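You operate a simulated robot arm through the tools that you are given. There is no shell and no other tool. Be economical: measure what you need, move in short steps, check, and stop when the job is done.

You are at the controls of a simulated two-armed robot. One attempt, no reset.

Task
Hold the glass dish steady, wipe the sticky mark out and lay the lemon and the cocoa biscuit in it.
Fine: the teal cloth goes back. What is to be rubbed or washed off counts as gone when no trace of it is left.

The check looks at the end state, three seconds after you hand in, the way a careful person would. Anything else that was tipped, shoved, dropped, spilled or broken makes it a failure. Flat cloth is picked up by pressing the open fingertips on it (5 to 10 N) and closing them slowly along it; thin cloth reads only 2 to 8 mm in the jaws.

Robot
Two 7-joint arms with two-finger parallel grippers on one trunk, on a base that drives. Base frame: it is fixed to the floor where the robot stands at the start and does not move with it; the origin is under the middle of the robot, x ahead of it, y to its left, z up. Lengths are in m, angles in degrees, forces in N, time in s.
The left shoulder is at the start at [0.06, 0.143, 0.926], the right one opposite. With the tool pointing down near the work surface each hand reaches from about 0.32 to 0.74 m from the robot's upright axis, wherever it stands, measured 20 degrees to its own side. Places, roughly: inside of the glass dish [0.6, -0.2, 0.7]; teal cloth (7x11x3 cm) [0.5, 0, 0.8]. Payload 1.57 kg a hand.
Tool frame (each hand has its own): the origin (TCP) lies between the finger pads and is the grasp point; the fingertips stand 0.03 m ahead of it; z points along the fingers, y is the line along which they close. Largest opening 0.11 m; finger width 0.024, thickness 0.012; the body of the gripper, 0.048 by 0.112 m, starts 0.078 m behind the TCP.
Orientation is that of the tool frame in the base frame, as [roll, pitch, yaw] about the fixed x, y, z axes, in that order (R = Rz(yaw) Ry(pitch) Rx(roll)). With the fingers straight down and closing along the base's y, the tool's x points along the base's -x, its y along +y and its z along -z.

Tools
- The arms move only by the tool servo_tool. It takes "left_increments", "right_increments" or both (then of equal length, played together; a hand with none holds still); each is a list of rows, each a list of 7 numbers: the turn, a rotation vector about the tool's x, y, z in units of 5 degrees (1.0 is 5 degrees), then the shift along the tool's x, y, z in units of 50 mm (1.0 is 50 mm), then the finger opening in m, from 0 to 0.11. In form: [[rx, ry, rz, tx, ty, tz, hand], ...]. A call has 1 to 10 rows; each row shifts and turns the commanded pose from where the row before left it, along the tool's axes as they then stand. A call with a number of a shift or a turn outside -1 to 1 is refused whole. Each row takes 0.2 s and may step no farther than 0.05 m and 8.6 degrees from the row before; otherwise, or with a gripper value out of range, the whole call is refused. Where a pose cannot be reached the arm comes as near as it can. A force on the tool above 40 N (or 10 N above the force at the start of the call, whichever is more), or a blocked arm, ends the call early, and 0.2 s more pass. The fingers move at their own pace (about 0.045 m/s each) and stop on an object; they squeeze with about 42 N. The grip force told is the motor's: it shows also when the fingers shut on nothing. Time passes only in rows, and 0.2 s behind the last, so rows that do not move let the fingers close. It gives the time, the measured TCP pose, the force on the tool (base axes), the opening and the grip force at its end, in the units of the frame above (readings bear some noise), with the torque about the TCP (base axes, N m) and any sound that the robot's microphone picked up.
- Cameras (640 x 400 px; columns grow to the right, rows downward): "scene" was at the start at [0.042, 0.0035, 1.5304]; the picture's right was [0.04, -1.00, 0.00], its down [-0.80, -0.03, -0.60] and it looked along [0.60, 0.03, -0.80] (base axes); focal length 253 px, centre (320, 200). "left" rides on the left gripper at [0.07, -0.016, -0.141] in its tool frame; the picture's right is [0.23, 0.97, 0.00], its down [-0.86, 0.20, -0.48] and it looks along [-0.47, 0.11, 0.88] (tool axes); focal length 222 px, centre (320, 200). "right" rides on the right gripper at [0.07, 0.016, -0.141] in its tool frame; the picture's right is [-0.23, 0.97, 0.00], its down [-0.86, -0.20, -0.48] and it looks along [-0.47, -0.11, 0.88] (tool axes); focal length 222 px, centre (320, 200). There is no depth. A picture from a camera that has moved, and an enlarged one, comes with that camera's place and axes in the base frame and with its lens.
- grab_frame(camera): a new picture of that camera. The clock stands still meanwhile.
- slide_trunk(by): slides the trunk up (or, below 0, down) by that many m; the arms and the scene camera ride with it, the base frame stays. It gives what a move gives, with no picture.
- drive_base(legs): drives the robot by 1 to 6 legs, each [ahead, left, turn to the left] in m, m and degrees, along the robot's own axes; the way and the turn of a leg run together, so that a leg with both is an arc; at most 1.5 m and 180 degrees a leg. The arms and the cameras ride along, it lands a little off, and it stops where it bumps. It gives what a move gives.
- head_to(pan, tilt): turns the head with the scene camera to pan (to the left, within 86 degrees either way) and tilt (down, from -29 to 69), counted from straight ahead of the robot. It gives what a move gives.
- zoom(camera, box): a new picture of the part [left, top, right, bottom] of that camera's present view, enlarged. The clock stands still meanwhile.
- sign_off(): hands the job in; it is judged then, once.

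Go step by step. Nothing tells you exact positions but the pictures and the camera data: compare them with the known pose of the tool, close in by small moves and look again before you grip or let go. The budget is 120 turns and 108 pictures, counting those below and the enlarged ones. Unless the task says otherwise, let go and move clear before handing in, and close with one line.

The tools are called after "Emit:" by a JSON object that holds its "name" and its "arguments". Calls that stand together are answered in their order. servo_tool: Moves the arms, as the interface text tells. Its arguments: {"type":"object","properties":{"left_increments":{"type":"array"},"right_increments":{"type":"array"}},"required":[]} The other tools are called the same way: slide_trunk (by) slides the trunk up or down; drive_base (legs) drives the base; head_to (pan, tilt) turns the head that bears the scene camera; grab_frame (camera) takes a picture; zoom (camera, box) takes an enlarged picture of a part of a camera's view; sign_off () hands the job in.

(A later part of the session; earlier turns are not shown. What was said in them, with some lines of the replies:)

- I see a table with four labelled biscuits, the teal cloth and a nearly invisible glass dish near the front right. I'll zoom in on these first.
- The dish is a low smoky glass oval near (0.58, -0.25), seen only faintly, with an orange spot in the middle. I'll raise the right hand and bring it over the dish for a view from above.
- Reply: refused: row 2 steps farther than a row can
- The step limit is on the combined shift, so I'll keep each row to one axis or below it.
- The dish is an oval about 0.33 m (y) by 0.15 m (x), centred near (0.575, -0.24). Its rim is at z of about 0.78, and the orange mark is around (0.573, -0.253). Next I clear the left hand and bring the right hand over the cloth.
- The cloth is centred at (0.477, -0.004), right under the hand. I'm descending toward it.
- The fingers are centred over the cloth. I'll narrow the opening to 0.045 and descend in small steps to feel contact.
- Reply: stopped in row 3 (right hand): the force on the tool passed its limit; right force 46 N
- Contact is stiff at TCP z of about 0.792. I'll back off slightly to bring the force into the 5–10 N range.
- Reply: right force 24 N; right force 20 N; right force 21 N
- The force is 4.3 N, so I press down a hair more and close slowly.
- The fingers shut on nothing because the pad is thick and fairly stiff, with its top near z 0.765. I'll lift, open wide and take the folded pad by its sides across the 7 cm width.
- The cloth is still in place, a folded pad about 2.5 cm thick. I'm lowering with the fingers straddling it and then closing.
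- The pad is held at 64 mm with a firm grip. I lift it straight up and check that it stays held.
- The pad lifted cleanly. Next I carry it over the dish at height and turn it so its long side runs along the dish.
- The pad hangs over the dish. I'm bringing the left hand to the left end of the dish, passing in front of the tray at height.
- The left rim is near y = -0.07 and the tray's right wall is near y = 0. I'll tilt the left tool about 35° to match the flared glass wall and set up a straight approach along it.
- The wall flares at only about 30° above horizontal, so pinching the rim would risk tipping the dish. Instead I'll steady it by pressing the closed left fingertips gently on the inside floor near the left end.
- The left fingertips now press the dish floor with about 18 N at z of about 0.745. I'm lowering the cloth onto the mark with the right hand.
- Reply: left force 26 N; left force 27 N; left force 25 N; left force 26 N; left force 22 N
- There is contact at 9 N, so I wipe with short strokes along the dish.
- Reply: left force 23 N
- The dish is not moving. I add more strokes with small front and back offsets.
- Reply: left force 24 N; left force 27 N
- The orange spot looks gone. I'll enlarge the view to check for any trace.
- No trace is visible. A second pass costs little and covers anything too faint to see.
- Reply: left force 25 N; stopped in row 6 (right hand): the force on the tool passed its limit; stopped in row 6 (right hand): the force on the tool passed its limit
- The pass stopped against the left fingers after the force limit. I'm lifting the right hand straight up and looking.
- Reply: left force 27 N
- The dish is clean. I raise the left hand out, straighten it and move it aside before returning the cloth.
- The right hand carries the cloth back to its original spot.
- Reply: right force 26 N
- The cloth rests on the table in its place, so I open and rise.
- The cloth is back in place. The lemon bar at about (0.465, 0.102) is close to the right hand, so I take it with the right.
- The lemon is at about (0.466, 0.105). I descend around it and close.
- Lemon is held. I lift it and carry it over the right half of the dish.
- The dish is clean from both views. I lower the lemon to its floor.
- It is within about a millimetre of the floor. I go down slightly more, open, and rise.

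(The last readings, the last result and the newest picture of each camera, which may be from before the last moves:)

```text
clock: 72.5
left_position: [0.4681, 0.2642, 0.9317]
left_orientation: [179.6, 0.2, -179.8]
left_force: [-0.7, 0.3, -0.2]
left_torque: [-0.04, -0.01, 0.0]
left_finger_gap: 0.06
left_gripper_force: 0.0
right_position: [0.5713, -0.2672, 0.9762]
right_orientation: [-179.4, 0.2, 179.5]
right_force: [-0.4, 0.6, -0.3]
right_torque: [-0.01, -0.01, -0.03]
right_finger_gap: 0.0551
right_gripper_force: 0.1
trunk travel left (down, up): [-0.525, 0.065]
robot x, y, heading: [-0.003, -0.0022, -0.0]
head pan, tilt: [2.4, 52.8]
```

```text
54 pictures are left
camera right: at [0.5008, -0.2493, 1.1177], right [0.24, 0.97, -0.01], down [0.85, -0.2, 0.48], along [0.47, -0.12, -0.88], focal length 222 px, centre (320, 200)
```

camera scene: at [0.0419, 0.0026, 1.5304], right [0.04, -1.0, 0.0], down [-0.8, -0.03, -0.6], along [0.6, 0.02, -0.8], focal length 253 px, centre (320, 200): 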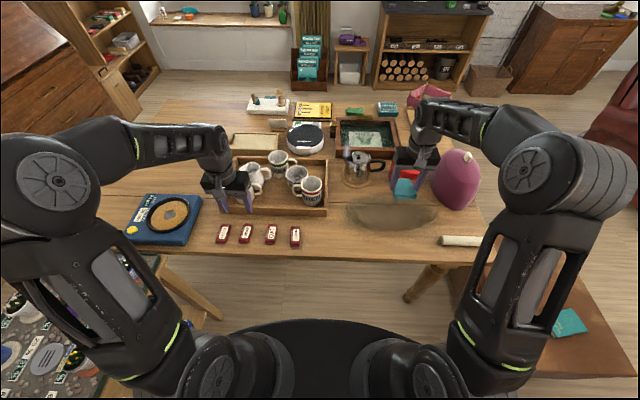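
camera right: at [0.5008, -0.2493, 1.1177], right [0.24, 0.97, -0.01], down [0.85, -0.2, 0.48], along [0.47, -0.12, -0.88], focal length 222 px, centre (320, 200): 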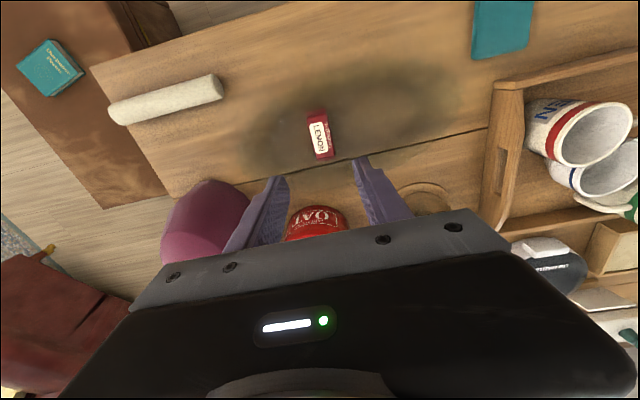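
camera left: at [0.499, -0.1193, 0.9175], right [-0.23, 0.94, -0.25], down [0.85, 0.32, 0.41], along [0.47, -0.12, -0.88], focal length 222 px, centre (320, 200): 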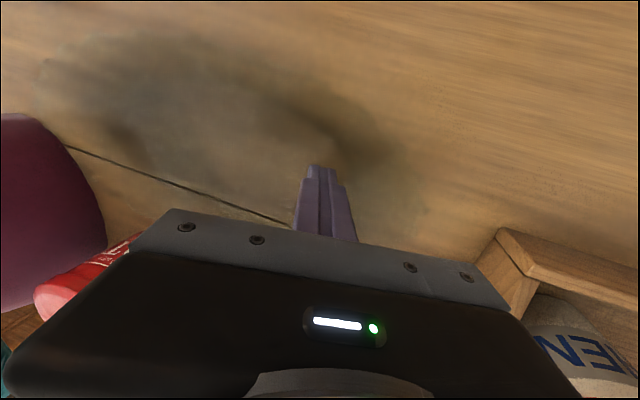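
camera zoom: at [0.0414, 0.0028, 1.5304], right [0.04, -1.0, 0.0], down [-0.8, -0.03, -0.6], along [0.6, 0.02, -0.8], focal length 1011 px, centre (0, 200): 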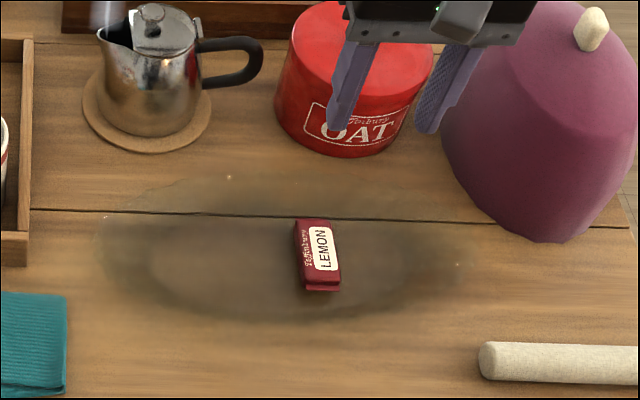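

The lemon lies flat in the dish. The right hand goes back while the left goes over the cocoa bar.

Emit:
{"name": "servo_tool", "arguments": {"right_increments": [[0, 0, 0, 0.8, 0, 0, 0.06], [0, 0, 0, 0.8, 0, 0, 0.08], [0, 0, 0, 0.8, 0, 0, 0.1], [0, 0, 0, 0.6, -0.2, 0, 0.11], [0, 0, 0, 0, 0, 0, 0.11], [0, 0, 0, 0, 0, 0, 0.11]], "left_increments": [[0, 0, 0, 0.05, 0.9, 0, 0.07], [0, 0, 0, 0.05, 0.9, 0, 0.07], [0, 0, 0, 0, 0, 0.8, 0.07], [0, 0, 0, 0, 0, 0.8, 0.07], [0, 0, 0, 0, 0, 0, 0.07], [0, 0, 0, 0, 0, 0, 0.07]]}}

Emit:
{"name": "grab_frame", "arguments": {"camera": "left"}}

Emit:
{"name": "zoom", "arguments": {"camera": "scene", "box": [170, 170, 310, 260]}}

```text
clock: 73.9
left_position: [0.4619, 0.3553, 0.8527]
left_orientation: [179.6, 0.3, -179.8]
left_force: [0.7, 0.3, -0.2]
left_torque: [0.01, 0.0, -0.04]
left_finger_gap: 0.07
left_gripper_force: 0.2
right_position: [0.4195, -0.276, 0.9753]
right_orientation: [-179.3, 0.2, 179.5]
right_force: [-1.2, 0.1, -0.3]
right_torque: [-0.02, -0.01, -0.03]
right_finger_gap: 0.1101
right_gripper_force: 0.1
trunk travel left (down, up): [-0.525, 0.065]
robot x, y, heading: [-0.0012, 0.0009, -0.2]
head pan, tilt: [2.4, 52.8]
```

```text
53 pictures are left
camera left: at [0.3909, 0.3376, 0.9941], right [-0.23, 0.97, 0.01], down [0.85, 0.2, 0.48], along [0.47, 0.12, -0.88], focal length 222 px, centre (320, 200)
```

left: 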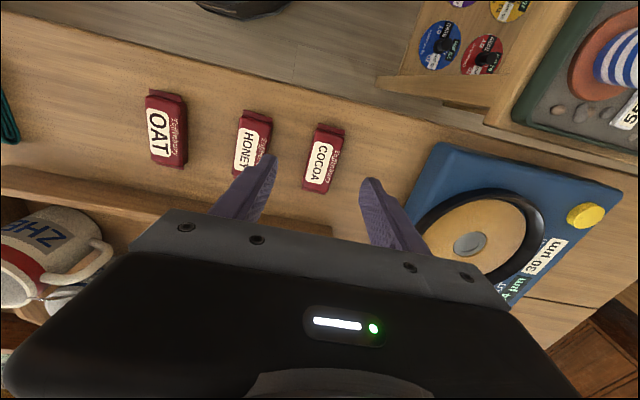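

```text
4.44 times, centred on (240, 215) of scene
camera zoom: at [0.0418, 0.0026, 1.5304], right [0.04, -1.0, 0.0], down [-0.8, -0.03, -0.6], along [0.6, 0.02, -0.8], focal length 1123 px, centre (676, 133)
```

zoom: 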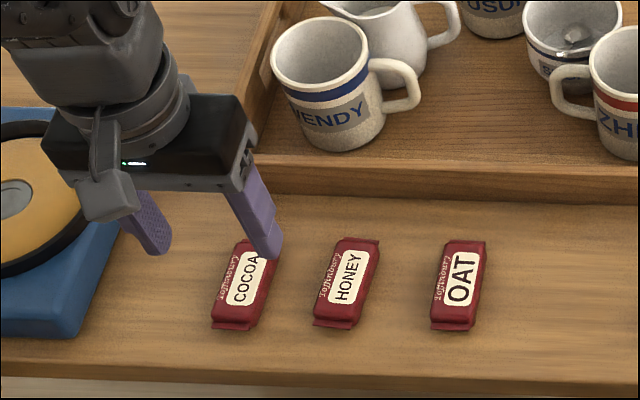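

The cocoa bar is at about (0.465, 0.360), aligned with x. I descend around it and close.

Emit:
{"name": "servo_tool", "arguments": {"left_increments": [[0, 0, 0, -0.05, 0.1, 0, 0.06], [0, 0, 0, 0, 0, 0.8, 0.06], [0, 0, 0, 0, 0, 0.5, 0.06], [0, 0, 0, 0, 0, 0.2, 0.06], [0, 0, 0, 0, 0, 0, 0.05], [0, 0, 0, 0, 0, 0, 0.04], [0, 0, 0, 0, 0, 0, 0.03], [0, 0, 0, 0, 0, 0, 0.02], [0, 0, 0, 0, 0, 0, 0.02]]}}

Emit:
{"name": "zoom", "arguments": {"camera": "left", "box": [180, 60, 460, 260]}}

```text
clock: 75.9
left_position: [0.4657, 0.359, 0.7796]
left_orientation: [179.7, 0.3, -179.8]
left_force: [0.0, 0.3, 0.5]
left_torque: [-0.01, 0.04, 0.0]
left_finger_gap: 0.0324
left_gripper_force: 35.7
right_position: [0.4218, -0.2779, 0.9753]
right_orientation: [-179.3, 0.2, 179.4]
right_force: [-0.1, 0.5, 0.0]
right_torque: [0.0, 0.02, 0.03]
right_finger_gap: 0.1097
right_gripper_force: 0.0
trunk travel left (down, up): [-0.525, 0.065]
robot x, y, heading: [-0.0014, 0.0022, -0.0]
head pan, tilt: [2.4, 52.8]
```

```text
2.00 times, centred on (320, 160) of left
camera zoom: at [0.3944, 0.3424, 0.92], right [-0.23, 0.97, 0.01], down [0.85, 0.2, 0.48], along [0.47, 0.12, -0.88], focal length 444 px, centre (320, 280)
```

zoom: 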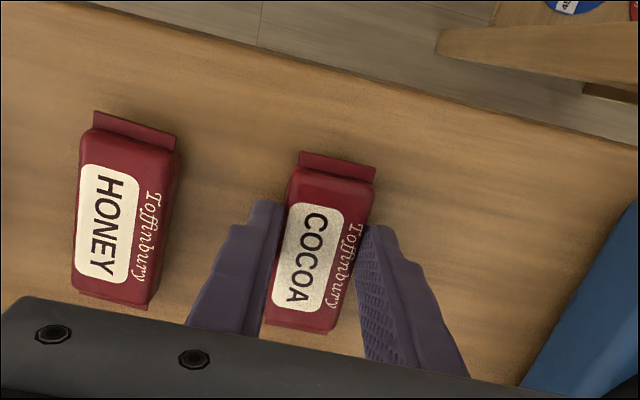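

Cocoa is held. I lift it and carry it over the left half of the dish.

Emit:
{"name": "servo_tool", "arguments": {"left_increments": [[0, 0, 0, 0, 0, -0.4, 0.02], [0, 0, 0, 0, 0, -0.9, 0.02], [0, 0, 0, 0, 0, -0.9, 0.02], [0, 0, 0, 0, 0, -0.9, 0.02], [0, 0, 0, 0, 0, -0.3, 0.02], [0, 0, 0, -0.17, -0.89, 0, 0.02], [0, 0, 0, -0.17, -0.89, 0, 0.02], [0, 0, 0, -0.17, -0.89, 0, 0.02], [0, 0, 0, -0.17, -0.89, 0, 0.02], [0, 0, 0, -0.17, -0.89, 0, 0.02]]}}

Emit:
{"name": "servo_tool", "arguments": {"left_increments": [[0, 0, 0, -0.17, -0.89, 0, 0.02], [0, 0, 0, -0.17, -0.89, 0, 0.02], [0, 0, 0, -0.17, -0.89, 0, 0.02], [0, 0, 0, -0.17, -0.89, 0, 0.02], [0, 0, 0, -0.17, -0.89, 0, 0.02], [0, 0, 0, -0.17, -0.89, 0, 0.02], [0, 0, 0, -0.25, -0.89, 0, 0.02], [0, 0, 0, 0, 0, 0, 0.02]]}}

Emit:
{"name": "grab_frame", "arguments": {"camera": "left"}}

Emit:
{"name": "zoom", "arguments": {"camera": "scene", "box": [320, 150, 480, 250]}}

```text
clock: 78.1
left_position: [0.5081, 0.1347, 0.9487]
left_orientation: [179.6, 0.3, -179.7]
left_force: [0.9, -0.2, 0.3]
left_torque: [-0.01, -0.01, 0.01]
left_finger_gap: 0.0324
left_gripper_force: 40.7
right_position: [0.422, -0.2765, 0.975]
right_orientation: [-179.5, 0.2, 179.4]
right_force: [0.4, -0.2, -0.9]
right_torque: [0.02, -0.02, -0.02]
right_finger_gap: 0.11
right_gripper_force: 0.1
trunk travel left (down, up): [-0.525, 0.065]
robot x, y, heading: [0.0014, -0.0018, 0.0]
head pan, tilt: [2.4, 52.8]
```

```text
clock: 79.9
left_position: [0.565, -0.1556, 0.9455]
left_orientation: [179.6, 0.2, -179.9]
left_force: [0.8, -0.8, 0.2]
left_torque: [0.0, -0.01, -0.01]
left_finger_gap: 0.0328
left_gripper_force: 40.6
left hand out of reach, approached as far as the arm can: row 7
right_position: [0.4226, -0.2756, 0.9762]
right_orientation: [-179.4, 0.1, 179.4]
right_force: [-0.3, -0.6, 0.0]
right_torque: [0.04, 0.02, 0.02]
right_finger_gap: 0.1102
right_gripper_force: 0.0
trunk travel left (down, up): [-0.525, 0.065]
robot x, y, heading: [-0.0004, -0.001, -0.1]
head pan, tilt: [2.4, 52.8]
```

```text
50 pictures are left
camera left: at [0.495, -0.1714, 1.0866], right [-0.23, 0.97, 0.01], down [0.85, 0.2, 0.48], along [0.47, 0.12, -0.88], focal length 222 px, centre (320, 200)
```

left: 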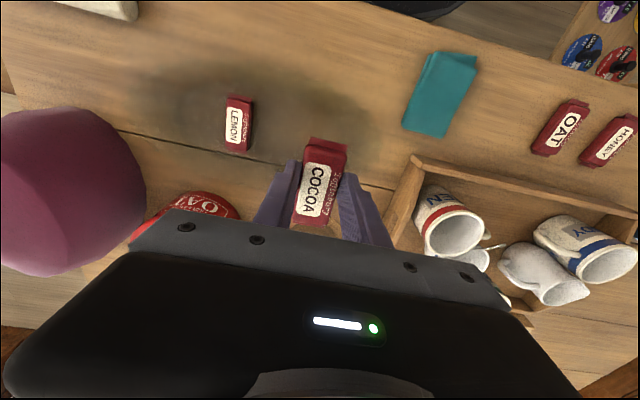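

```text
4.00 times, centred on (400, 200) of scene
camera zoom: at [0.0421, 0.002, 1.5304], right [0.04, -1.0, 0.0], down [-0.8, -0.03, -0.6], along [0.6, 0.02, -0.8], focal length 1011 px, centre (0, 200)
```

zoom: 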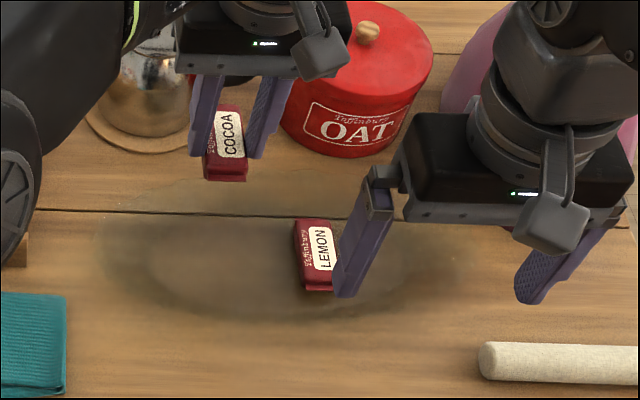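

The left arm is at its reach limit at y = -0.156, and I want about -0.182. I drive the base 4 cm to the right with everything well above the table.

Emit:
{"name": "drive_base", "arguments": {"legs": [[0, -0.04, 0]]}}

Emit:
{"name": "servo_tool", "arguments": {"left_increments": [[0, 0, 0, 0, 0, 0, 0.02]]}}

Emit:
{"name": "grab_frame", "arguments": {"camera": "left"}}

```text
clock: 80.8
left_position: [0.5652, -0.195, 0.9459]
left_orientation: [179.5, 0.4, -179.8]
left_force: [-0.1, -0.9, -0.2]
left_torque: [0.03, 0.01, -0.01]
left_finger_gap: 0.0325
left_gripper_force: 40.9
right_position: [0.4216, -0.3181, 0.9759]
right_orientation: [-179.5, 0.3, 179.5]
right_force: [-0.7, -0.1, 0.5]
right_torque: [0.07, -0.04, 0.0]
right_finger_gap: 0.1096
right_gripper_force: 0.0
trunk travel left (down, up): [-0.525, 0.065]
robot x, y, heading: [0.0011, -0.0436, -0.1]
head pan, tilt: [2.4, 52.8]
```

```text
clock: 81.2
left_position: [0.5652, -0.194, 0.9456]
left_orientation: [179.6, 0.3, -179.8]
left_force: [-0.3, -0.3, -0.3]
left_torque: [0.0, 0.02, -0.01]
left_finger_gap: 0.0325
left_gripper_force: 40.6
right_position: [0.4215, -0.3166, 0.9758]
right_orientation: [-179.4, 0.3, 179.4]
right_force: [0.5, 0.1, -0.5]
right_torque: [0.0, -0.03, 0.0]
right_finger_gap: 0.1099
right_gripper_force: 0.0
trunk travel left (down, up): [-0.525, 0.065]
robot x, y, heading: [-0.0016, -0.0387, 0.3]
head pan, tilt: [2.4, 52.8]
```

```text
48 pictures are left
camera left: at [0.4949, -0.2112, 1.0869], right [-0.23, 0.97, 0.01], down [0.85, 0.2, 0.48], along [0.47, 0.12, -0.88], focal length 222 px, centre (320, 200)
```

left: 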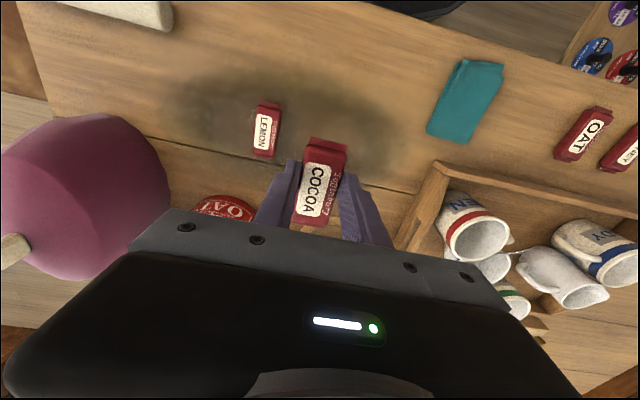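

Emit:
{"name": "servo_tool", "arguments": {"left_increments": [[0, 0, 0, -0.12, 0.22, 0, 0.02], [0, 0, 0, 0, 0, 0.9, 0.02], [0, 0, 0, 0, 0, 0.9, 0.02], [0, 0, 0, 0, 0, 0.8, 0.02], [0, 0, 0, 0, 0, 0.2, 0.02], [0, 0, 0, 0, 0, 0, 0.02]]}}

Emit:
{"name": "zoom", "arguments": {"camera": "scene", "box": [280, 150, 440, 250]}}

Emit:
{"name": "zoom", "arguments": {"camera": "left", "box": [120, 40, 440, 240]}}

```text
clock: 82.6
left_position: [0.5731, -0.182, 0.8077]
left_orientation: [179.6, 0.3, -179.8]
left_force: [-0.5, -0.6, -0.3]
left_torque: [0.02, -0.02, 0.0]
left_finger_gap: 0.0328
left_gripper_force: 40.8
right_position: [0.4211, -0.3163, 0.976]
right_orientation: [-179.4, 0.2, 179.4]
right_force: [-0.3, -0.1, 1.4]
right_torque: [0.01, -0.01, 0.0]
right_finger_gap: 0.1099
right_gripper_force: 0.0
trunk travel left (down, up): [-0.525, 0.065]
robot x, y, heading: [0.0029, -0.0423, -0.1]
head pan, tilt: [2.4, 52.8]
```

```text
4.00 times, centred on (360, 200) of scene
camera zoom: at [0.0418, -0.0376, 1.5304], right [0.04, -1.0, 0.0], down [-0.8, -0.03, -0.6], along [0.6, 0.02, -0.8], focal length 1011 px, centre (160, 200)
```

zoom: 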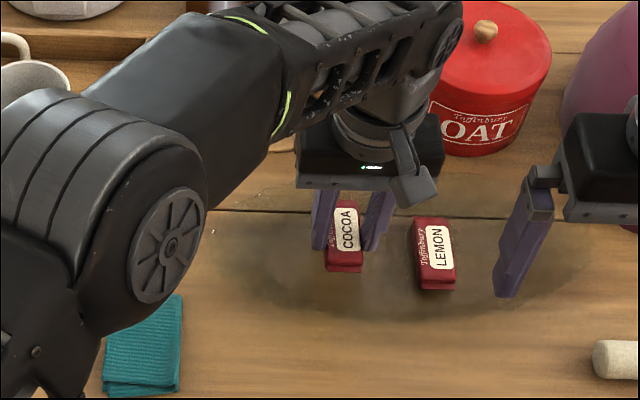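

```text
2.00 times, centred on (280, 140) of left
camera zoom: at [0.5017, -0.1992, 0.9468], right [-0.23, 0.97, 0.0], down [0.85, 0.2, 0.48], along [0.47, 0.12, -0.88], focal length 444 px, centre (400, 320)
```

zoom: 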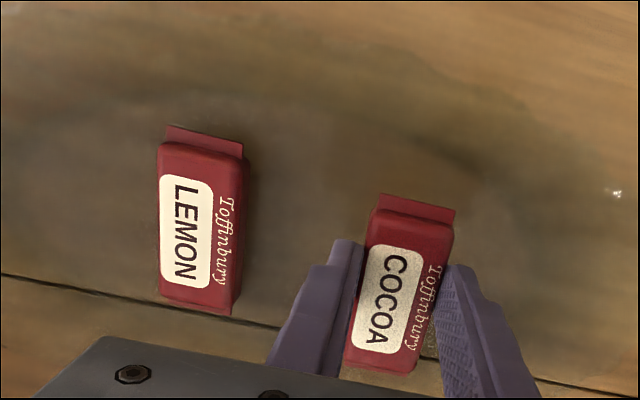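

Emit:
{"name": "servo_tool", "arguments": {"left_increments": [[0, 0, 0, 0, 0, 0.3, 0.02], [0, 0, 0, 0, 0, 0.1, 0.02], [0, 0, 0, 0, 0, 0, 0.02]]}}

Emit:
{"name": "servo_tool", "arguments": {"left_increments": [[0, 0, 0, 0, 0, 0.03, 0.02], [0, 0, 0, 0, 0, 0, 0.02]]}}

```text
clock: 83.4
left_position: [0.5716, -0.1821, 0.787]
left_orientation: [179.8, 0.3, -179.8]
left_force: [0.2, -0.5, -1.5]
left_torque: [-0.04, 0.03, 0.01]
left_finger_gap: 0.0326
left_gripper_force: 41.0
right_position: [0.4205, -0.3164, 0.976]
right_orientation: [-179.4, 0.2, 179.4]
right_force: [0.4, -0.4, -0.8]
right_torque: [0.02, 0.01, 0.0]
right_finger_gap: 0.1101
right_gripper_force: 0.1
trunk travel left (down, up): [-0.525, 0.065]
robot x, y, heading: [0.0009, -0.0408, 0.0]
head pan, tilt: [2.4, 52.8]
```

```text
clock: 84.0
left_position: [0.5725, -0.1829, 0.7841]
left_orientation: [179.8, 0.4, -179.9]
left_force: [-1.4, -0.7, 0.5]
left_torque: [-0.01, -0.03, 0.02]
left_finger_gap: 0.0328
left_gripper_force: 41.5
right_position: [0.4208, -0.3164, 0.9747]
right_orientation: [-179.5, 0.1, 179.3]
right_force: [0.4, 0.0, -0.2]
right_torque: [-0.05, -0.01, 0.02]
right_finger_gap: 0.1101
right_gripper_force: 0.1
trunk travel left (down, up): [-0.525, 0.065]
robot x, y, heading: [0.0001, -0.0431, -0.3]
head pan, tilt: [2.4, 52.8]
```

It is very close to the floor. I go 1.5 mm more, open and rise.

Emit:
{"name": "servo_tool", "arguments": {"left_increments": [[0, 0, 0, 0, 0, 0.03, 0.02], [0, 0, 0, 0, 0, 0, 0.035], [0, 0, 0, 0, 0, 0, 0.045], [0, 0, 0, 0, 0, 0, 0.055], [0, 0, 0, 0, 0, 0, 0.055], [0, 0, 0, 0, 0, -0.4, 0.055], [0, 0, 0, 0, 0, -0.8, 0.055], [0, 0, 0, 0, 0, -0.9, 0.055], [0, 0, 0, 0, 0, -0.9, 0.055], [0, 0, 0, 0, 0, -0.4, 0.055]]}}

Emit:
{"name": "servo_tool", "arguments": {"left_increments": [[0, 0, 0, 0.3, 0.85, 0, 0.055], [0, 0, 0, 0.3, 0.85, 0, 0.055], [0, 0, 0, 0.3, 0.85, 0, 0.055], [0, 0, 0, 0.3, 0.85, 0, 0.055], [0, 0, 0, 0.3, 0.85, 0, 0.055], [0, 0, 0, 0.3, 0.85, 0, 0.055], [0, 0, 0, 0.3, 0.85, 0, 0.055], [0, 0, 0, 0, 0, 0, 0.055]]}}

Emit:
{"name": "grab_frame", "arguments": {"camera": "scene"}}

Emit:
{"name": "zoom", "arguments": {"camera": "scene", "box": [260, 150, 420, 250]}}

```text
clock: 86.2
left_position: [0.5709, -0.1846, 0.955]
left_orientation: [179.8, 0.3, -179.9]
left_force: [0.4, -0.3, 0.2]
left_torque: [0.0, -0.01, -0.01]
left_finger_gap: 0.0548
left_gripper_force: 0.1
right_position: [0.4215, -0.3166, 0.9755]
right_orientation: [-179.4, 0.2, 179.4]
right_force: [-0.1, 0.3, -0.2]
right_torque: [-0.02, 0.0, -0.01]
right_finger_gap: 0.1099
right_gripper_force: 0.0
trunk travel left (down, up): [-0.525, 0.065]
robot x, y, heading: [-0.001, -0.0411, -0.2]
head pan, tilt: [2.4, 52.8]
```

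```text
clock: 88.0
left_position: [0.4655, 0.1153, 0.9546]
left_orientation: [179.6, 0.3, -179.8]
left_force: [1.0, 0.1, -0.7]
left_torque: [0.02, 0.02, -0.01]
left_finger_gap: 0.0549
left_gripper_force: 0.1
right_position: [0.4223, -0.3174, 0.9751]
right_orientation: [-179.4, 0.3, 179.5]
right_force: [0.1, -0.4, -0.3]
right_torque: [0.01, -0.01, 0.02]
right_finger_gap: 0.11
right_gripper_force: 0.0
trunk travel left (down, up): [-0.525, 0.065]
robot x, y, heading: [0.0005, -0.0415, -0.1]
head pan, tilt: [2.4, 52.8]
```

```text
45 pictures are left
camera scene: at [0.042, -0.038, 1.5304], right [0.04, -1.0, 0.0], down [-0.8, -0.03, -0.6], along [0.6, 0.02, -0.8], focal length 253 px, centre (320, 200)
```

scene: 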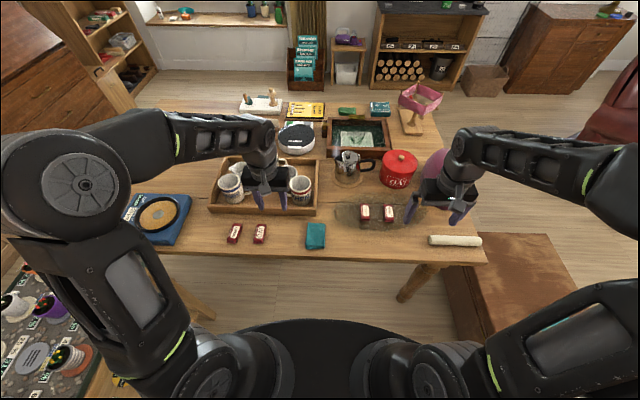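

```text
4.00 times, centred on (340, 200) of scene
camera zoom: at [0.042, -0.038, 1.5304], right [0.04, -1.0, 0.0], down [-0.8, -0.03, -0.6], along [0.6, 0.02, -0.8], focal length 1011 px, centre (240, 200)
```

zoom: 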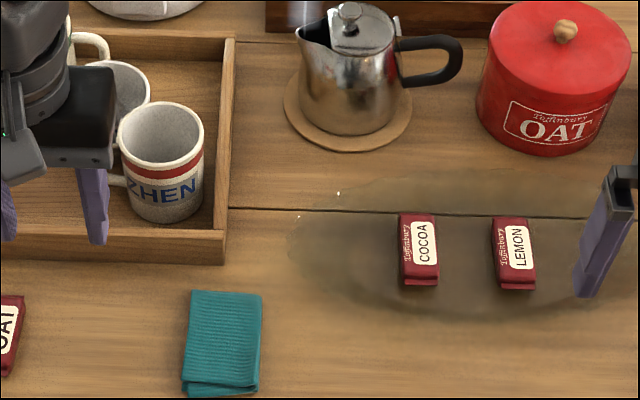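

Both bars lie flat in the clean dish, the cloth is back in its place, and both hands are empty and clear. I'm handing in.

Emit:
{"name": "sign_off", "arguments": {}}

```text
The job is handed in.
```

The sticky mark is wiped out of the glass dish with no trace visible, the lemon and cocoa biscuits lie in it, and the teal cloth is back where it was.
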